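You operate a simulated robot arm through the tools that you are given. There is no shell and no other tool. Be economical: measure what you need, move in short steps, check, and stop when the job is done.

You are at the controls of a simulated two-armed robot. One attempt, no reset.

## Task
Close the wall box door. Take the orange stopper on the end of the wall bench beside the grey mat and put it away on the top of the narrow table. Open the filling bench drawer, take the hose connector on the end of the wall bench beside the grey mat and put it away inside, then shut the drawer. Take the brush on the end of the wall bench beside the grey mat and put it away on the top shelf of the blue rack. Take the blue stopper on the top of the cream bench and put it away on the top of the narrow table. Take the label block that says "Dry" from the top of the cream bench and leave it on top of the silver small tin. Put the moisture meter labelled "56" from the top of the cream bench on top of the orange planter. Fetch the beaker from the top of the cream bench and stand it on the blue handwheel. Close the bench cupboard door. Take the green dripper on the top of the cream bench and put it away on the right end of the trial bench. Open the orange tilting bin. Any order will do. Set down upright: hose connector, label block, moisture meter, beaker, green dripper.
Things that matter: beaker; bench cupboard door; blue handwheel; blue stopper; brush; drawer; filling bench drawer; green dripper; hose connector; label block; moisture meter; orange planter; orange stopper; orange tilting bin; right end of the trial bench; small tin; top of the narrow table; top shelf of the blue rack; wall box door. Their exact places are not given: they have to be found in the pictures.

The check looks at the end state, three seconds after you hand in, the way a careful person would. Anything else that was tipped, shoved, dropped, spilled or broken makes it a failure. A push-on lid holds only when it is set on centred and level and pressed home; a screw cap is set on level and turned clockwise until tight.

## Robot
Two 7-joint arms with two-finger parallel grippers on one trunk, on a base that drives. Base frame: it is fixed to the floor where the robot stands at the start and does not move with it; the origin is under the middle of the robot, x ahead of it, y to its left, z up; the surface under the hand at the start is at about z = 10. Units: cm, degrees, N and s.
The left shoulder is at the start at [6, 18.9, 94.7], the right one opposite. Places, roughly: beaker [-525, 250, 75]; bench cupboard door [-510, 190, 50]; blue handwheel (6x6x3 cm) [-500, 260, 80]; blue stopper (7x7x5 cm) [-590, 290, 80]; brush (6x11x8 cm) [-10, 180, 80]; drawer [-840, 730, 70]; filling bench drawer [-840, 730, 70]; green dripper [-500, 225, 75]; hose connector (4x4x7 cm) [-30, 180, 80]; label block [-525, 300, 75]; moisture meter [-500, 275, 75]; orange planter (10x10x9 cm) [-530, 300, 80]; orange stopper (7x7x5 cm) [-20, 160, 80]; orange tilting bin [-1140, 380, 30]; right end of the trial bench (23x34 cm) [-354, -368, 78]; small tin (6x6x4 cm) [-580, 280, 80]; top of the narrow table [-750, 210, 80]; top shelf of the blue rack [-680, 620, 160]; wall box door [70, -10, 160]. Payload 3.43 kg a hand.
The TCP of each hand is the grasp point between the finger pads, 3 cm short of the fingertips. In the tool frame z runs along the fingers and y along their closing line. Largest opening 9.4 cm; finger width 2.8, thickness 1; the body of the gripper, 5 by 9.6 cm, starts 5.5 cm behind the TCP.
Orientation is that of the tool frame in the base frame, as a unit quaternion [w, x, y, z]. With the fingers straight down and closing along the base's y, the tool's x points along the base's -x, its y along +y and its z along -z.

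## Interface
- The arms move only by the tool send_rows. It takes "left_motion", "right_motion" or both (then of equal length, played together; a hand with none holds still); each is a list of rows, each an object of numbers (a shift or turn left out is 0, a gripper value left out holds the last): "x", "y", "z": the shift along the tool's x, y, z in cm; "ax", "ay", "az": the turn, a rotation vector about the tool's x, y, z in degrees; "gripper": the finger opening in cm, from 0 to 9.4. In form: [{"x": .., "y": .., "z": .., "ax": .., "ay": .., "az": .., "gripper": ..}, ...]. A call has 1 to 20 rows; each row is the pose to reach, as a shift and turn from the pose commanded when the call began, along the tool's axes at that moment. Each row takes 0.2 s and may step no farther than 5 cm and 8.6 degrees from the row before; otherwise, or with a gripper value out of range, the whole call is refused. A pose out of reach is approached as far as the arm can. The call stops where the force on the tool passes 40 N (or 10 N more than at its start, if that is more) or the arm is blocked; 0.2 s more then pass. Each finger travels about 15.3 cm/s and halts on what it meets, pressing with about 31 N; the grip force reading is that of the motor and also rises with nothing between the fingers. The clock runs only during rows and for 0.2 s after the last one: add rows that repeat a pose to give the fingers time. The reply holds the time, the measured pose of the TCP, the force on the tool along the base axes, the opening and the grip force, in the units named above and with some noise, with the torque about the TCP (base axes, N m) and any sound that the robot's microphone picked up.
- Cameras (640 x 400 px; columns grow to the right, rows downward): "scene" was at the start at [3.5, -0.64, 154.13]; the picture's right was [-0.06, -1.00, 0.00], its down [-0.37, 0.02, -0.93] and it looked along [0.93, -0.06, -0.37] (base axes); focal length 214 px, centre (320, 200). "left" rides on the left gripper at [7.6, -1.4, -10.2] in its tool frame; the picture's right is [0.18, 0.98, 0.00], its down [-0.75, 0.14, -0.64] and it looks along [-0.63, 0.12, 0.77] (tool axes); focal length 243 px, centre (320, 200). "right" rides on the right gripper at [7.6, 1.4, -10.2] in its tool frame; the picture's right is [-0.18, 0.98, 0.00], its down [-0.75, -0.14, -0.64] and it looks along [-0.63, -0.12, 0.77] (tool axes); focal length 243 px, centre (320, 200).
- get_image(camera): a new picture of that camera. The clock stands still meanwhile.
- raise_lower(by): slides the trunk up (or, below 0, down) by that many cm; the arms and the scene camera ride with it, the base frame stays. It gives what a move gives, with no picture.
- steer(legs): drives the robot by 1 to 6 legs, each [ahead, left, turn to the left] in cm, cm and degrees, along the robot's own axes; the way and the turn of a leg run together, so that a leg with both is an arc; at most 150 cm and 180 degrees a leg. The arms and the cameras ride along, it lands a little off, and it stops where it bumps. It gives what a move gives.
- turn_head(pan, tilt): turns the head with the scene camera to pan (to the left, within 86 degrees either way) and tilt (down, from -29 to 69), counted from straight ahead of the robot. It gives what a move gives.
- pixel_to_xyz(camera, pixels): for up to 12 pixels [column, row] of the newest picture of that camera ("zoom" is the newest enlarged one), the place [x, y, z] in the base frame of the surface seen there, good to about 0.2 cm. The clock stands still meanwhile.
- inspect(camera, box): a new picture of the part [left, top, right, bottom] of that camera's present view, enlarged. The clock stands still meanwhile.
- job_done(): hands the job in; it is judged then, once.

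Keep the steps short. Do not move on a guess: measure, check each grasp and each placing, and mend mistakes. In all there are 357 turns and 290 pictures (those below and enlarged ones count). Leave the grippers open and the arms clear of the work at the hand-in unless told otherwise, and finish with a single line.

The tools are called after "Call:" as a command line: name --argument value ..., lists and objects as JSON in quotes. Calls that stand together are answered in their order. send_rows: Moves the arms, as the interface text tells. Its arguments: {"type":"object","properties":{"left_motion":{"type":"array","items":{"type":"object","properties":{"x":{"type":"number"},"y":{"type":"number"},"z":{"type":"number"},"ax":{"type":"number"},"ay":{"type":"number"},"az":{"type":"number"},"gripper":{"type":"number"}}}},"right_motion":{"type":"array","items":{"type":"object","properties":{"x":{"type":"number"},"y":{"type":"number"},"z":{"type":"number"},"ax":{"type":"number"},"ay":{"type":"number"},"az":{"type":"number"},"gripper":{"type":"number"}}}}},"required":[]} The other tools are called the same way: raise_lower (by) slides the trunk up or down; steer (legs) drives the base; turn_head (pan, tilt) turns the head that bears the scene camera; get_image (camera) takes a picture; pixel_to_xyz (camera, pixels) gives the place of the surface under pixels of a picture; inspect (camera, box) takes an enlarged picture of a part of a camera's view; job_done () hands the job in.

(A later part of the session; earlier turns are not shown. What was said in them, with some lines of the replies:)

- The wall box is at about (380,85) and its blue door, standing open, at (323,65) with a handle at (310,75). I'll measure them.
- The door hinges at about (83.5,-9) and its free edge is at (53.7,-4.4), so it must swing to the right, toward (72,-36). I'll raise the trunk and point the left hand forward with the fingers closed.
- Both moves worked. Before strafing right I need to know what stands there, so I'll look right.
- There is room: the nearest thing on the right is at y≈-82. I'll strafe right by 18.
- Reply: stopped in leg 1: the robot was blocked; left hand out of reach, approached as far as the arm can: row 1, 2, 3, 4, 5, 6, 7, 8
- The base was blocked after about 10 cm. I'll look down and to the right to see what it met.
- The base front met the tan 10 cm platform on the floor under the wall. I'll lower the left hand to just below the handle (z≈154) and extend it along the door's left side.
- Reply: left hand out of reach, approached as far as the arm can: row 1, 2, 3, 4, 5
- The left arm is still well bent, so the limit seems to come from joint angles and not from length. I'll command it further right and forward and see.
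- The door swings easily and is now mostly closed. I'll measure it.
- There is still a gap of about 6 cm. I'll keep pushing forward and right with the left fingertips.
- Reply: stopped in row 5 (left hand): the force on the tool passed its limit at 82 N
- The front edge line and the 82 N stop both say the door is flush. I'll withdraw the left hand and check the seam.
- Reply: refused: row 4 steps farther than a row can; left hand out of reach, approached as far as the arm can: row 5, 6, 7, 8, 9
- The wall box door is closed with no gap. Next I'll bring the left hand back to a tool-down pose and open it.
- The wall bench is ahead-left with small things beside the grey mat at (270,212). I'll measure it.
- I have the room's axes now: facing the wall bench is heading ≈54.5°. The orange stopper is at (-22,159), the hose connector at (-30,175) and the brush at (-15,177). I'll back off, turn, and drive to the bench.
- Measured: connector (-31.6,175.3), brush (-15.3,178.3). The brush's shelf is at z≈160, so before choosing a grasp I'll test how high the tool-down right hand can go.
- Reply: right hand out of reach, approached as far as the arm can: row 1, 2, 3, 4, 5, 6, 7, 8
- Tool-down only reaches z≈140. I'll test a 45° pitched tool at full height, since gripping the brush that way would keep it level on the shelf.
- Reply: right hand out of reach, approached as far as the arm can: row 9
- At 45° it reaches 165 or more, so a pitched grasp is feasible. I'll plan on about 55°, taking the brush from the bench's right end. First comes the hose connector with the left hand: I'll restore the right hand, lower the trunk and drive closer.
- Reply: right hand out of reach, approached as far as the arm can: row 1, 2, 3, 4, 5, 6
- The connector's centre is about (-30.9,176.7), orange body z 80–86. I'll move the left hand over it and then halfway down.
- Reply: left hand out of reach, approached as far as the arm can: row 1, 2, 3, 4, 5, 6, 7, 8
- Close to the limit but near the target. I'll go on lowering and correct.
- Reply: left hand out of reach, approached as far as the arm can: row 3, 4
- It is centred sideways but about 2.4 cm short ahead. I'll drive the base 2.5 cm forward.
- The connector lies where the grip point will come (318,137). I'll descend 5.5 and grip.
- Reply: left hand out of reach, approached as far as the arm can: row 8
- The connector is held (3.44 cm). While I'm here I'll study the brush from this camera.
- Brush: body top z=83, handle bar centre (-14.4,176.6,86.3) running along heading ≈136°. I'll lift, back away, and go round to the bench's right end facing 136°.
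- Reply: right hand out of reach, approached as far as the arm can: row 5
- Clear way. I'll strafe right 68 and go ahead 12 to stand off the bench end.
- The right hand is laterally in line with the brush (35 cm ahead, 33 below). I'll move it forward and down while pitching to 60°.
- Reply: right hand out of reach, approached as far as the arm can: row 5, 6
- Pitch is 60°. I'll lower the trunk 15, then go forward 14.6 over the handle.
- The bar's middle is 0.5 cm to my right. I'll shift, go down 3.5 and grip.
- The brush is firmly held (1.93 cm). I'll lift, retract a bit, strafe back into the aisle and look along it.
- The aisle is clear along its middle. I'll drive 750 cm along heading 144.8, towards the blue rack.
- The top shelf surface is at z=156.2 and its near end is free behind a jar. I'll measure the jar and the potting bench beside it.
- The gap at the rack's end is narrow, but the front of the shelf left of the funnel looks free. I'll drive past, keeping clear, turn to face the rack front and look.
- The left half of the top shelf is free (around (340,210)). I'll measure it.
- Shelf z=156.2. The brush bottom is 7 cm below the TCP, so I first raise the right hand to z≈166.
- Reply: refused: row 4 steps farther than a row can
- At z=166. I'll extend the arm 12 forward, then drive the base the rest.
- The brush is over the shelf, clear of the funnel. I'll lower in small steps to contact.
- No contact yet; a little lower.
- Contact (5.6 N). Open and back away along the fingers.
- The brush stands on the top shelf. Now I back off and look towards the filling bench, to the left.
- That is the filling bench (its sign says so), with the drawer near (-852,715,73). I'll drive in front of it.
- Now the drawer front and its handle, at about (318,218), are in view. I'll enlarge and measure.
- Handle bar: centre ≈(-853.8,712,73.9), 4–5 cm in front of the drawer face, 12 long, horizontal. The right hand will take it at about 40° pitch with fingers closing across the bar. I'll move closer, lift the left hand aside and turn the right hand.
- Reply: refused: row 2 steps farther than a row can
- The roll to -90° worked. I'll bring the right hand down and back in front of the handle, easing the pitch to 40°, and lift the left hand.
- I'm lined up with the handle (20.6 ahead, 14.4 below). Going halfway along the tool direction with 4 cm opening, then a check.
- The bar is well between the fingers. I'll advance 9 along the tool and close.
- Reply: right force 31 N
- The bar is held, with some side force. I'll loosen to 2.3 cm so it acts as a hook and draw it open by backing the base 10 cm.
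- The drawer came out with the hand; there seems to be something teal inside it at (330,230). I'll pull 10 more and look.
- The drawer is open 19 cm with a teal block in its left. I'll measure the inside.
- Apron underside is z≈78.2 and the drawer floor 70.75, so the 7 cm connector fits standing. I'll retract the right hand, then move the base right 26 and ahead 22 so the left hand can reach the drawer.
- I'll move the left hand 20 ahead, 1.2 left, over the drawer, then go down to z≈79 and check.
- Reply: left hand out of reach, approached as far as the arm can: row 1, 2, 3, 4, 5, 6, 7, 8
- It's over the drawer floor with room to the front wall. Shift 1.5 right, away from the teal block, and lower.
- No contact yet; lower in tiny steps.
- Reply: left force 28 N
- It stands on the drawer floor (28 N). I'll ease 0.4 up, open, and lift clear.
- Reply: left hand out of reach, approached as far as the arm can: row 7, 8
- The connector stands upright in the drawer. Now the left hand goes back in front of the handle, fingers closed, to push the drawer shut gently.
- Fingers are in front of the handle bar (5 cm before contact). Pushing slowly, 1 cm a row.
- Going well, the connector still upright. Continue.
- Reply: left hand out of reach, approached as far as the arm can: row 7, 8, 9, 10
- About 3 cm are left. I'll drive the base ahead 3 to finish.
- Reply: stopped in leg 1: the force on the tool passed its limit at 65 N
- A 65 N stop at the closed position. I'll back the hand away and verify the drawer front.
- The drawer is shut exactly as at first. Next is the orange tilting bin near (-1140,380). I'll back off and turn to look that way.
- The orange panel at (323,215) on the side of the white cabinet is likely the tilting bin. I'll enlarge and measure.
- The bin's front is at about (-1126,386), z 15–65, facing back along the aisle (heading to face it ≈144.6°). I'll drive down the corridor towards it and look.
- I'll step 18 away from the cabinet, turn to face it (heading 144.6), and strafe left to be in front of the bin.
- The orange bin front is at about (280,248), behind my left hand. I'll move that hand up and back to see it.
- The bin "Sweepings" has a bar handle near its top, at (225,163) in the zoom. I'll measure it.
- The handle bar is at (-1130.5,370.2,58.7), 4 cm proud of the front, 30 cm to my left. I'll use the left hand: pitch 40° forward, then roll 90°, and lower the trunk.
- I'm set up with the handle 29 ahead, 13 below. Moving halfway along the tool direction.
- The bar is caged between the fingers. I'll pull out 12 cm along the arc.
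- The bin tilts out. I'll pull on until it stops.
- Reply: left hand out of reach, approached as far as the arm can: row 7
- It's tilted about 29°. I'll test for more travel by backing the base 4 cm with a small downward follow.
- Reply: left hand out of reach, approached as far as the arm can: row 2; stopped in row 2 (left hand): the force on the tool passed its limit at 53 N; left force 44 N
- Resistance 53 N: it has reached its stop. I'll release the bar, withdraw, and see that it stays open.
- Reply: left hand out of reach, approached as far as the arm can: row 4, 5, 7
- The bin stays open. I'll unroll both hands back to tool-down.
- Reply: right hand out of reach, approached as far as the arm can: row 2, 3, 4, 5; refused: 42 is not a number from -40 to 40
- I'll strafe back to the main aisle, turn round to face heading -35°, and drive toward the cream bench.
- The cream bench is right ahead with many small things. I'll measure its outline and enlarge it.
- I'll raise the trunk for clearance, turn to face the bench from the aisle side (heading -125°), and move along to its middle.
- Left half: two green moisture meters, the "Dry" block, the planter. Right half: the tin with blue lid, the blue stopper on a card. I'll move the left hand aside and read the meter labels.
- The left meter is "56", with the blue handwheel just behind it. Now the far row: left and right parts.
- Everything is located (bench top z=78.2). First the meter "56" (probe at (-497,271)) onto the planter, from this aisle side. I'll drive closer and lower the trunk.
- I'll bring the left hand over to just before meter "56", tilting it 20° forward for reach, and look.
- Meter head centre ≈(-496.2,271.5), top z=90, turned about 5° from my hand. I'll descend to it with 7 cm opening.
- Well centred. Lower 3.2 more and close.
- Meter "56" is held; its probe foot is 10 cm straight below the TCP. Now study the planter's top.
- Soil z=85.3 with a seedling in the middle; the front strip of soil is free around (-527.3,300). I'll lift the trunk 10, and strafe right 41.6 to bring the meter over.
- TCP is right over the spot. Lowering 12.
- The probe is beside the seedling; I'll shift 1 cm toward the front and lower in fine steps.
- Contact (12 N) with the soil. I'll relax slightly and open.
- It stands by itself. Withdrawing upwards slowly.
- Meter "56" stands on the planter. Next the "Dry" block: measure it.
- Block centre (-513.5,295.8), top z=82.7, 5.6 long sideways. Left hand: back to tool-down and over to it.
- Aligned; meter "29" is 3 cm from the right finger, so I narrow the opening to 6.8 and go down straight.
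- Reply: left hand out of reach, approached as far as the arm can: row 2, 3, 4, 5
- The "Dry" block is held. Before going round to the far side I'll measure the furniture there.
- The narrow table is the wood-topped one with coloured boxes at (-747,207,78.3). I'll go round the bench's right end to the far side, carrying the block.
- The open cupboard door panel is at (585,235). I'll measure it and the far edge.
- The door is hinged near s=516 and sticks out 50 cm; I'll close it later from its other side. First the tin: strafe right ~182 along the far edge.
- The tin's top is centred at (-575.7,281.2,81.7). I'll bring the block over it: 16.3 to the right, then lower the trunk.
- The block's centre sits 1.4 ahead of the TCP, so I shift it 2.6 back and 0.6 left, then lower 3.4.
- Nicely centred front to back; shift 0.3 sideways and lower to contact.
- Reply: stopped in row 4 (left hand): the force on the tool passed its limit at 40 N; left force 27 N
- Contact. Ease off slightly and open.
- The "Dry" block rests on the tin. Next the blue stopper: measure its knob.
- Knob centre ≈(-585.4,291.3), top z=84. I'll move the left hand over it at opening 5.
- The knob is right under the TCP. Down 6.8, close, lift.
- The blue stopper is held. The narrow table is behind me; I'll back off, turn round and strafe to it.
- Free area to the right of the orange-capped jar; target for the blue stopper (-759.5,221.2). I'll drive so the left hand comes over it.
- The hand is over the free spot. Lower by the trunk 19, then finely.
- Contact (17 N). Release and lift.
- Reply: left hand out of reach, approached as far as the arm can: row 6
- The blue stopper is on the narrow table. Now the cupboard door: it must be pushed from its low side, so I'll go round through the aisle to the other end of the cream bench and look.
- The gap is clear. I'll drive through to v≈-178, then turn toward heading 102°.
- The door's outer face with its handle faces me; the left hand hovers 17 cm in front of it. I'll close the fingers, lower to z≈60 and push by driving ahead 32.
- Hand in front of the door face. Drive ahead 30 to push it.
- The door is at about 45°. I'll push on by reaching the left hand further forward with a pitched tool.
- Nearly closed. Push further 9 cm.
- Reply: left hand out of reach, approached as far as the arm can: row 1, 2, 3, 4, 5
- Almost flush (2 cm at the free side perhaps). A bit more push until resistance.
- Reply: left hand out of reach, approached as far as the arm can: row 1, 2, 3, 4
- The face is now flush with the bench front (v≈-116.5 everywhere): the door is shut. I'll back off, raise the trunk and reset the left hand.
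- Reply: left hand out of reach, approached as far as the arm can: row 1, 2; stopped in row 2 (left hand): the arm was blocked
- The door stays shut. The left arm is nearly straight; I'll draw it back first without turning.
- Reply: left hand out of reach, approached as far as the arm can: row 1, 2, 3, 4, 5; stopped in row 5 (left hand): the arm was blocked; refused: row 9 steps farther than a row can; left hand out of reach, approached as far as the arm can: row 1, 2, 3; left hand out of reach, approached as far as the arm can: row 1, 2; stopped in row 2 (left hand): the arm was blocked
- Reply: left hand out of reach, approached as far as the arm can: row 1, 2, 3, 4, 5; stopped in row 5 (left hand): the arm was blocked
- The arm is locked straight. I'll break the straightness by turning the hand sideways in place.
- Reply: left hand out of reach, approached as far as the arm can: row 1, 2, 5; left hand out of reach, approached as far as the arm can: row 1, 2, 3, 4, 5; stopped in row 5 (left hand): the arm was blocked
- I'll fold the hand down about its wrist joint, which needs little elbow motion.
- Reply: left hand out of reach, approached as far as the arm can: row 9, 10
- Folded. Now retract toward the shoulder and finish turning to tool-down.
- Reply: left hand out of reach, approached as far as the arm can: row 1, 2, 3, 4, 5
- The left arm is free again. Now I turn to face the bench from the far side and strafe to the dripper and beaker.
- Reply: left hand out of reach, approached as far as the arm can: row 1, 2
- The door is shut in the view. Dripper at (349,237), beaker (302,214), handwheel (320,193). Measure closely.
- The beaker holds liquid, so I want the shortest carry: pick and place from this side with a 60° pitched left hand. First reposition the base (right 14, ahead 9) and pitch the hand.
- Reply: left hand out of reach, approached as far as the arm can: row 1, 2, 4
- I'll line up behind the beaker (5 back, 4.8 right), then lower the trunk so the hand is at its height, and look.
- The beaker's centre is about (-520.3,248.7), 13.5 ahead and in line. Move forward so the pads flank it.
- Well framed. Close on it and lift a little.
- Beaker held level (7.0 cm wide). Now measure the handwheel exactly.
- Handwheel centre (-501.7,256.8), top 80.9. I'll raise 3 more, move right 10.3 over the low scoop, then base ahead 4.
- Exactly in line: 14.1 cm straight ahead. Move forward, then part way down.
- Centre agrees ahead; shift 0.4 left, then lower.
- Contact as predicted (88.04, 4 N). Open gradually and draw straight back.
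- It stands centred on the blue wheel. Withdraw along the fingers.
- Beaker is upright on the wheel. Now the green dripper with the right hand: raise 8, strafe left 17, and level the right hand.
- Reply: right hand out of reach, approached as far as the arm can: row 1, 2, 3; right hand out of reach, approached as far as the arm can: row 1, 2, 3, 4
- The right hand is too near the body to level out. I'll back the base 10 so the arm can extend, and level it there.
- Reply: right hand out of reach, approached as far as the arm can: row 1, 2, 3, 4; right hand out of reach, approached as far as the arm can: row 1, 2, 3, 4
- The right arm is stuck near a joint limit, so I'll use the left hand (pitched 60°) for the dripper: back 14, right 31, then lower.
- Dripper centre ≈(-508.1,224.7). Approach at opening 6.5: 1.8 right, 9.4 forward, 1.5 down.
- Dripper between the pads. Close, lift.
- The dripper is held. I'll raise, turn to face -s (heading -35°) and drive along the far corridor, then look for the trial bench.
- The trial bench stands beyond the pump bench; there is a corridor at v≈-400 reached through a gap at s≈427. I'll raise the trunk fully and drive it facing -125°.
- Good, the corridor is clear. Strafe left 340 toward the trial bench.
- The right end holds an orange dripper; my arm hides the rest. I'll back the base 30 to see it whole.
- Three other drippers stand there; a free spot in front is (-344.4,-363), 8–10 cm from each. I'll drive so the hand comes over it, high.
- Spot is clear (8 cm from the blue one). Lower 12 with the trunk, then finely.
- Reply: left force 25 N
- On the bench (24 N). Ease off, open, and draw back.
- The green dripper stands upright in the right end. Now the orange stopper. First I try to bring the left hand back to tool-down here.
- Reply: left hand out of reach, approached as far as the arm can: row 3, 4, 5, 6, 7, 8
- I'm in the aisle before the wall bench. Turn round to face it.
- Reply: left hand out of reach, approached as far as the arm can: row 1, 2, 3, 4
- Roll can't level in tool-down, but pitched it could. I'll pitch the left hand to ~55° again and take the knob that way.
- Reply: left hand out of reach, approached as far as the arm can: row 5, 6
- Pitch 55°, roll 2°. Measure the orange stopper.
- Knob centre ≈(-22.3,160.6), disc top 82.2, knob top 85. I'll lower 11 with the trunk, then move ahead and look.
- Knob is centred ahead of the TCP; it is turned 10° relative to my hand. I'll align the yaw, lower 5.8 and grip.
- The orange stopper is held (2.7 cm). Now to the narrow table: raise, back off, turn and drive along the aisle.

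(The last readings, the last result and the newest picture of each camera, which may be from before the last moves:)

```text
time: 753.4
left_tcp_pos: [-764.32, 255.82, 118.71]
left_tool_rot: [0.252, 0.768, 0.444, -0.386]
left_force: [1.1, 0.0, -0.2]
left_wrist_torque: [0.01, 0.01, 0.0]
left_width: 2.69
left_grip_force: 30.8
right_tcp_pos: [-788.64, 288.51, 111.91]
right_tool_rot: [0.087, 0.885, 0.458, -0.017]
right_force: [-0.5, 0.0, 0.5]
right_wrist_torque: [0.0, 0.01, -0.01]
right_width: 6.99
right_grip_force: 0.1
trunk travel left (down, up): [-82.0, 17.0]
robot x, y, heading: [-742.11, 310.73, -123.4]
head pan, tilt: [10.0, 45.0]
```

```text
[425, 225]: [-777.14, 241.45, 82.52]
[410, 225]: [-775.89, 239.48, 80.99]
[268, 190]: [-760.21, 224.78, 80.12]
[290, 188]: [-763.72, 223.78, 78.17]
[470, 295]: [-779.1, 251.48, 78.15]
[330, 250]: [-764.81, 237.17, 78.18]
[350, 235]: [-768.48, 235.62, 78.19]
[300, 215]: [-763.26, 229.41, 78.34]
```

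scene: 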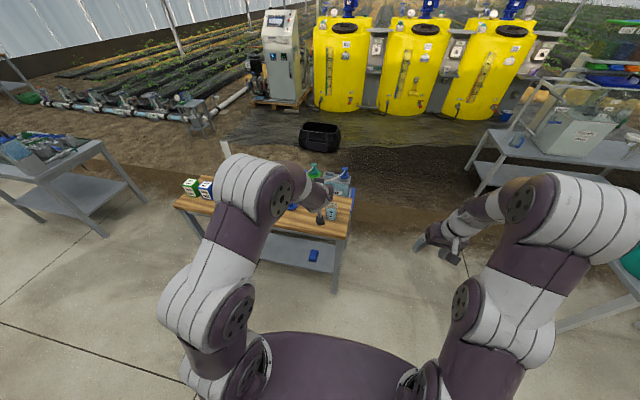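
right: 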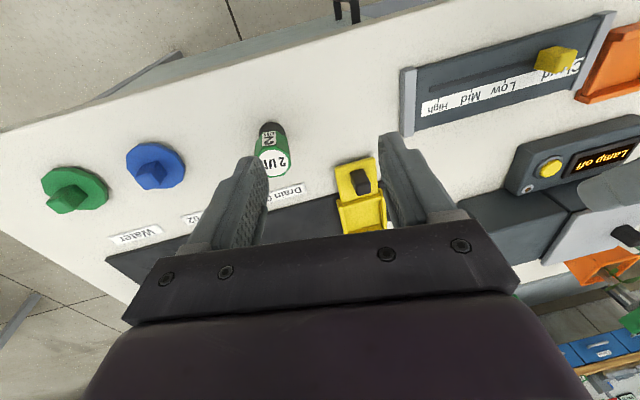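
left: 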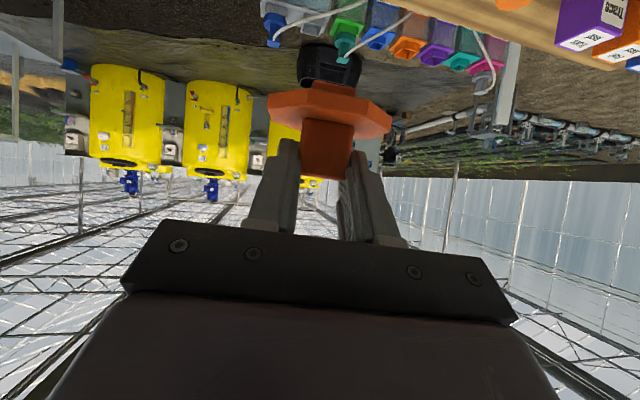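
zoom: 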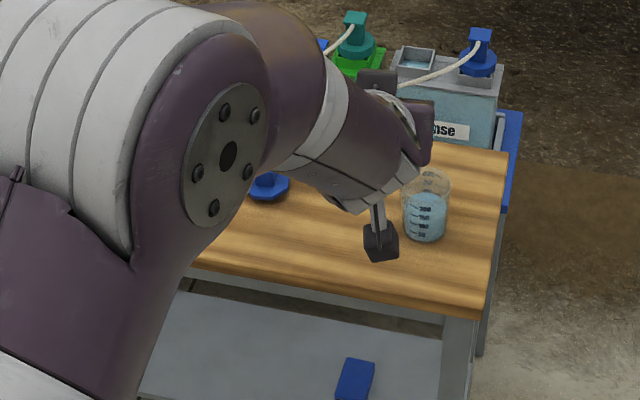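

Free gap between the blue stopper (s=750) and the beaker (s=774); target centre (-769.1,231.7). Drive 9 left and 21 ahead, then lower.

Call:
steer --legs '[[0, 9.1, 0], [21, 0, 0]]'

Call:
raise_lower --by -28

Call:
get_image --camera "left"

Call:
inspect --camera "scene" --box '[220, 160, 370, 280]'

```text
time: 755.8
left_tcp_pos: [-768.64, 232.59, 118.84]
left_tool_rot: [0.252, 0.768, 0.443, -0.387]
left_force: [-0.4, -0.2, -0.6]
left_wrist_torque: [-0.01, -0.06, -0.02]
left_width: 2.71
left_grip_force: 30.9
right_tcp_pos: [-792.67, 265.42, 112.06]
right_tool_rot: [0.087, 0.885, 0.457, -0.019]
right_force: [0.4, -0.5, -0.3]
right_wrist_torque: [0.02, -0.01, -0.01]
right_width: 7.01
right_grip_force: 0.0
trunk travel left (down, up): [-82.0, 17.0]
robot x, y, heading: [-746.13, 287.74, -123.4]
head pan, tilt: [10.0, 45.0]
```

```text
time: 758.6
left_tcp_pos: [-768.74, 232.54, 90.72]
left_tool_rot: [0.253, 0.768, 0.444, -0.386]
left_force: [0.4, 0.2, 0.1]
left_wrist_torque: [0.01, 0.03, -0.02]
left_width: 2.71
left_grip_force: 30.7
right_tcp_pos: [-792.84, 265.45, 83.91]
right_tool_rot: [0.087, 0.885, 0.457, -0.017]
right_force: [0.3, 0.1, 0.4]
right_wrist_torque: [-0.01, 0.0, -0.04]
right_width: 7.01
right_grip_force: 0.1
trunk travel left (down, up): [-54.0, 45.0]
robot x, y, heading: [-746.38, 287.12, -123.3]
head pan, tilt: [10.0, 45.0]
```

```text
74 pictures are left
```

left: 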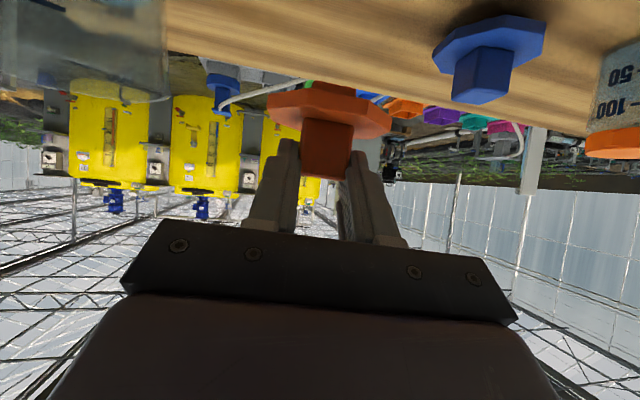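

```text
3.33 times, centred on (295, 220) of scene
```

zoom: 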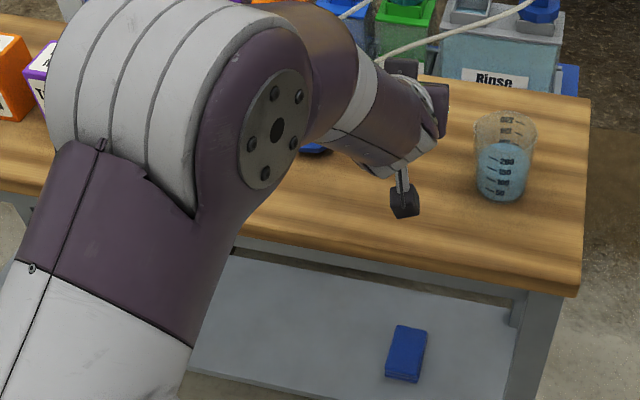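

Clear on both sides. Lower 5.5, then fine steps.

Call:
raise_lower --by -5.5

Call:
send_rows --left_motion '[{"z": 0.2, "x": 0.3}, {"z": 0.4, "x": 0.6}, {"z": 0.6, "x": 0.85}]'

```text
time: 759.6
left_tcp_pos: [-768.53, 232.63, 85.22]
left_tool_rot: [0.253, 0.768, 0.444, -0.387]
left_force: [0.5, -0.8, -1.2]
left_wrist_torque: [0.03, 0.0, 0.01]
left_width: 2.71
left_grip_force: 31.2
right_tcp_pos: [-792.84, 265.37, 78.53]
right_tool_rot: [0.087, 0.885, 0.457, -0.017]
right_force: [-0.5, -0.5, -0.5]
right_wrist_torque: [0.0, 0.02, 0.0]
right_width: 7.02
right_grip_force: 0.0
trunk travel left (down, up): [-48.5, 50.5]
robot x, y, heading: [-746.27, 287.66, -123.2]
head pan, tilt: [10.0, 45.0]
```

```text
time: 760.4
left_tcp_pos: [-768.57, 232.63, 84.27]
left_tool_rot: [0.253, 0.768, 0.444, -0.386]
left_force: [-0.7, -0.2, -0.3]
left_wrist_torque: [0.0, 0.03, 0.0]
left_width: 2.69
left_grip_force: 31.1
right_tcp_pos: [-792.9, 265.42, 78.51]
right_tool_rot: [0.087, 0.885, 0.457, -0.018]
right_force: [-0.6, 0.9, 0.3]
right_wrist_torque: [0.02, 0.0, 0.01]
right_width: 6.98
right_grip_force: 0.1
trunk travel left (down, up): [-48.5, 50.5]
robot x, y, heading: [-746.6, 287.93, -123.7]
head pan, tilt: [10.0, 45.0]
```

Call:
send_rows --left_motion '[{"z": 0.12, "x": 0.16}, {"z": 0.24, "x": 0.33}, {"z": 0.35, "x": 0.5}]'

```text
time: 761.2
left_tcp_pos: [-768.7, 232.54, 83.51]
left_tool_rot: [0.253, 0.767, 0.443, -0.388]
left_force: [0.2, 0.4, 1.5]
left_wrist_torque: [0.0, 0.04, -0.02]
left_width: 2.69
left_grip_force: 31.0
right_tcp_pos: [-792.95, 265.37, 78.48]
right_tool_rot: [0.088, 0.884, 0.458, -0.017]
right_force: [0.2, 0.0, -0.1]
right_wrist_torque: [0.03, 0.02, -0.01]
right_width: 6.98
right_grip_force: 0.1
trunk travel left (down, up): [-48.5, 50.5]
robot x, y, heading: [-746.18, 287.84, -123.4]
head pan, tilt: [10.0, 45.0]
```

Call:
send_rows --left_motion '[{"z": 0.1, "x": 0.15}, {"z": 0.2, "x": 0.28}]'

Call:
get_image --camera "left"

```text
time: 761.8
left_tcp_pos: [-768.74, 232.5, 83.51]
left_tool_rot: [0.254, 0.767, 0.443, -0.389]
left_force: [0.8, -1.8, 12.3]
left_wrist_torque: [-0.23, 0.14, 0.0]
left_width: 2.67
left_grip_force: 31.1
right_tcp_pos: [-792.96, 265.49, 78.52]
right_tool_rot: [0.088, 0.884, 0.458, -0.018]
right_force: [-0.6, -0.2, -0.7]
right_wrist_torque: [0.01, -0.02, 0.01]
right_width: 6.97
right_grip_force: 0.0
trunk travel left (down, up): [-48.5, 50.5]
robot x, y, heading: [-746.25, 287.21, -123.5]
head pan, tilt: [10.0, 45.0]
```

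```text
72 pictures are left
```

left: 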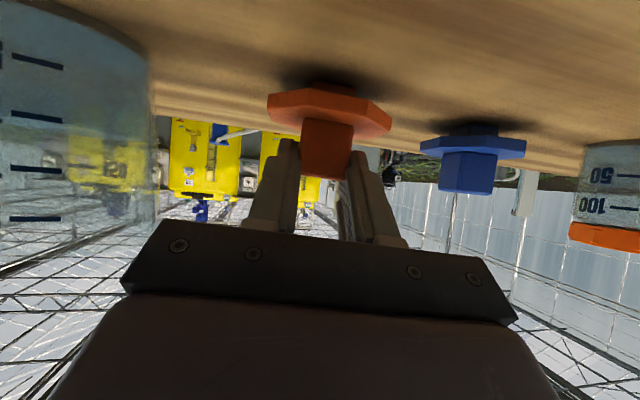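

Contact 12 N, level. Release and withdraw.

Call:
send_rows --left_motion '[{"z": -0.1, "x": -0.1}, {"z": -0.1, "x": -0.1, "gripper": 4.4}, {"z": -0.1, "x": -0.1}, {"z": -0.8, "x": -1.6}, {"z": -2, "x": -4}, {"z": -4, "x": -7}, {"z": -7, "x": -9}]'

Call:
raise_lower --by 20

Call:
steer --legs '[[-25, 0, 0]]'

Call:
get_image --camera "scene"

```text
time: 763.4
left_tcp_pos: [-768.85, 233.27, 94.41]
left_tool_rot: [0.252, 0.768, 0.443, -0.387]
left_force: [0.2, -0.9, 0.2]
left_wrist_torque: [-0.01, 0.01, 0.02]
left_width: 4.38
left_grip_force: 0.0
right_tcp_pos: [-792.83, 265.34, 78.52]
right_tool_rot: [0.088, 0.885, 0.457, -0.018]
right_force: [0.4, -0.3, 0.4]
right_wrist_torque: [-0.02, -0.01, -0.02]
right_width: 6.99
right_grip_force: 0.1
trunk travel left (down, up): [-48.5, 50.5]
robot x, y, heading: [-746.36, 287.6, -123.6]
head pan, tilt: [10.0, 45.0]
```

```text
time: 765.5
left_tcp_pos: [-768.97, 233.24, 114.47]
left_tool_rot: [0.252, 0.768, 0.443, -0.387]
left_force: [0.8, -0.5, -0.4]
left_wrist_torque: [0.0, 0.0, -0.02]
left_width: 4.39
left_grip_force: 0.0
right_tcp_pos: [-793.02, 265.44, 98.37]
right_tool_rot: [0.087, 0.884, 0.458, -0.017]
right_force: [0.6, -0.1, 0.2]
right_wrist_torque: [0.01, 0.01, -0.02]
right_width: 6.97
right_grip_force: 0.0
trunk travel left (down, up): [-68.5, 30.5]
robot x, y, heading: [-746.26, 287.87, -123.2]
head pan, tilt: [10.0, 45.0]
```

```text
time: 767.3
left_tcp_pos: [-755.79, 253.64, 114.61]
left_tool_rot: [0.251, 0.77, 0.44, -0.387]
left_force: [0.2, -0.4, -0.4]
left_wrist_torque: [0.02, 0.0, 0.03]
left_width: 4.41
left_grip_force: 0.1
right_tcp_pos: [-779.71, 286.08, 98.35]
right_tool_rot: [0.087, 0.887, 0.453, -0.017]
right_force: [-0.1, -0.3, 0.3]
right_wrist_torque: [-0.04, 0.01, 0.02]
right_width: 6.98
right_grip_force: 0.0
trunk travel left (down, up): [-68.5, 30.5]
robot x, y, heading: [-732.71, 308.24, -123.7]
head pan, tilt: [10.0, 45.0]
```

```text
71 pictures are left
```

scene: 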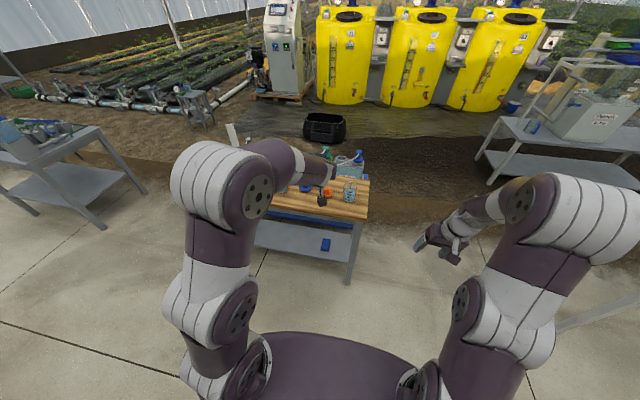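

Both stoppers are on the narrow table. A last check of the cream bench and its door: turn and look.

Call:
steer --legs '[[0, 0, 110]]'

Call:
turn_head --pan 5 --tilt 25

Call:
inspect --camera "scene" --box '[180, 120, 500, 320]'

```text
time: 772.6
left_tcp_pos: [-673.78, 310.73, 114.43]
left_tool_rot: [0.461, 0.036, 0.886, 0.007]
left_force: [0.8, -0.3, -0.9]
left_wrist_torque: [0.01, 0.03, 0.0]
left_width: 4.41
left_grip_force: 0.1
right_tcp_pos: [-692.57, 275.3, 98.46]
right_tool_rot: [0.061, 0.087, 0.992, 0.064]
right_force: [1.1, 0.0, 0.6]
right_wrist_torque: [0.01, -0.02, 0.01]
right_width: 6.99
right_grip_force: 0.1
trunk travel left (down, up): [-68.5, 30.5]
robot x, y, heading: [-732.8, 307.93, -8.0]
head pan, tilt: [10.0, 45.0]
```

```text
time: 773.4
left_tcp_pos: [-673.79, 310.61, 114.46]
left_tool_rot: [0.461, 0.036, 0.886, 0.007]
left_force: [0.5, -1.0, 0.0]
left_wrist_torque: [-0.02, -0.01, 0.01]
left_width: 4.42
left_grip_force: 0.1
right_tcp_pos: [-692.46, 275.26, 98.44]
right_tool_rot: [0.062, 0.085, 0.992, 0.065]
right_force: [-0.2, -0.6, 0.1]
right_wrist_torque: [0.0, 0.0, 0.0]
right_width: 6.98
right_grip_force: 0.0
trunk travel left (down, up): [-68.5, 30.5]
robot x, y, heading: [-732.69, 307.92, -8.0]
head pan, tilt: [5.0, 25.0]
```

```text
2.00 times, centred on (340, 220) of scene
```

zoom: 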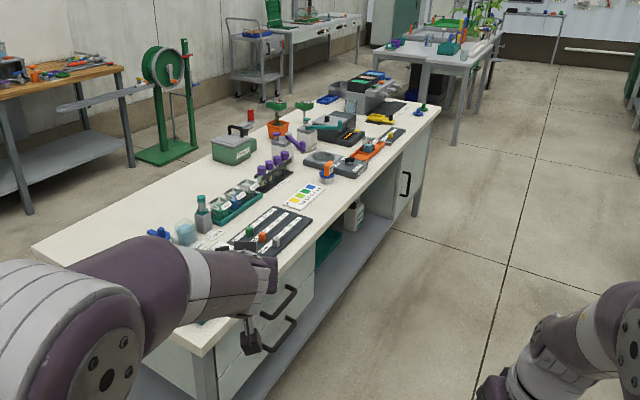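

Call:
inspect --camera "scene" --box '[290, 145, 400, 225]'

Call:
send_rows --left_motion '[{"gripper": 9.4}, {}, {}]' --right_motion '[{"gripper": 9.4}, {}, {}]'

```text
5.00 times, centred on (345, 185) of scene
```

zoom: 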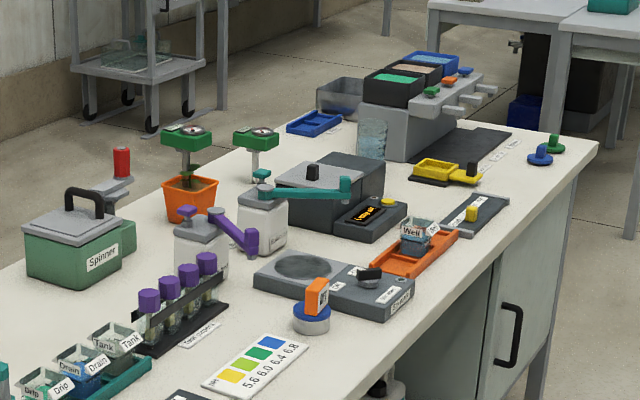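

```text
time: 774.2
left_tcp_pos: [-673.85, 310.61, 114.51]
left_tool_rot: [0.461, 0.036, 0.886, 0.007]
left_force: [-1.2, 0.3, -0.3]
left_wrist_torque: [0.03, -0.03, 0.01]
left_width: 9.4
left_grip_force: 0.0
right_tcp_pos: [-692.64, 275.22, 98.41]
right_tool_rot: [0.061, 0.087, 0.992, 0.064]
right_force: [-0.1, 0.6, 1.0]
right_wrist_torque: [-0.01, -0.01, -0.03]
right_width: 9.38
right_grip_force: 0.0
trunk travel left (down, up): [-68.5, 30.5]
robot x, y, heading: [-732.75, 307.9, -7.8]
head pan, tilt: [5.0, 25.0]
```

Everything stands. I'll verify the cupboard door's flushness at its free edge.

Call:
inspect --camera "scene" --box '[350, 180, 410, 240]'

Call:
pixel_to_xyz --camera "zoom" --pixels '[[150, 200], [230, 200], [330, 150], [450, 100], [500, 80], [200, 300], [280, 250], [245, 230], [260, 180]]'

```text
6.67 times, centred on (380, 210) of scene
```

zoom: 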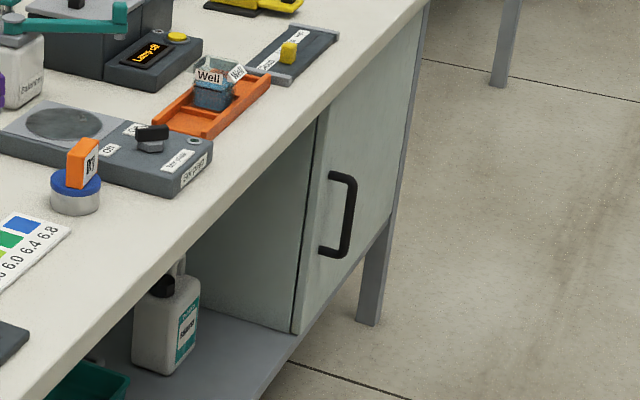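

```text
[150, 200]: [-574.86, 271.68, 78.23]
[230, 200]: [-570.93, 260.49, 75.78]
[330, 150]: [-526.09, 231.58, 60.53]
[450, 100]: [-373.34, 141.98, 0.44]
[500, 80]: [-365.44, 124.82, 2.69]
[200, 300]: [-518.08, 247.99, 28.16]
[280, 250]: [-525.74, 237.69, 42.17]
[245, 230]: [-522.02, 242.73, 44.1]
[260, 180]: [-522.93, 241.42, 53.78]
```

The door face at its free edge (v≈-116.2) is flush with the hinge side, so it is closed. Grippers are open and the arms clear; I'm handing in.

Call:
job_done

```text
The job is handed in.
```

All eleven jobs are done and the work is handed in. I checked each placing and closing by picture or measurement when I did it, and looked over the cream bench and its cupboard door once more at the end.
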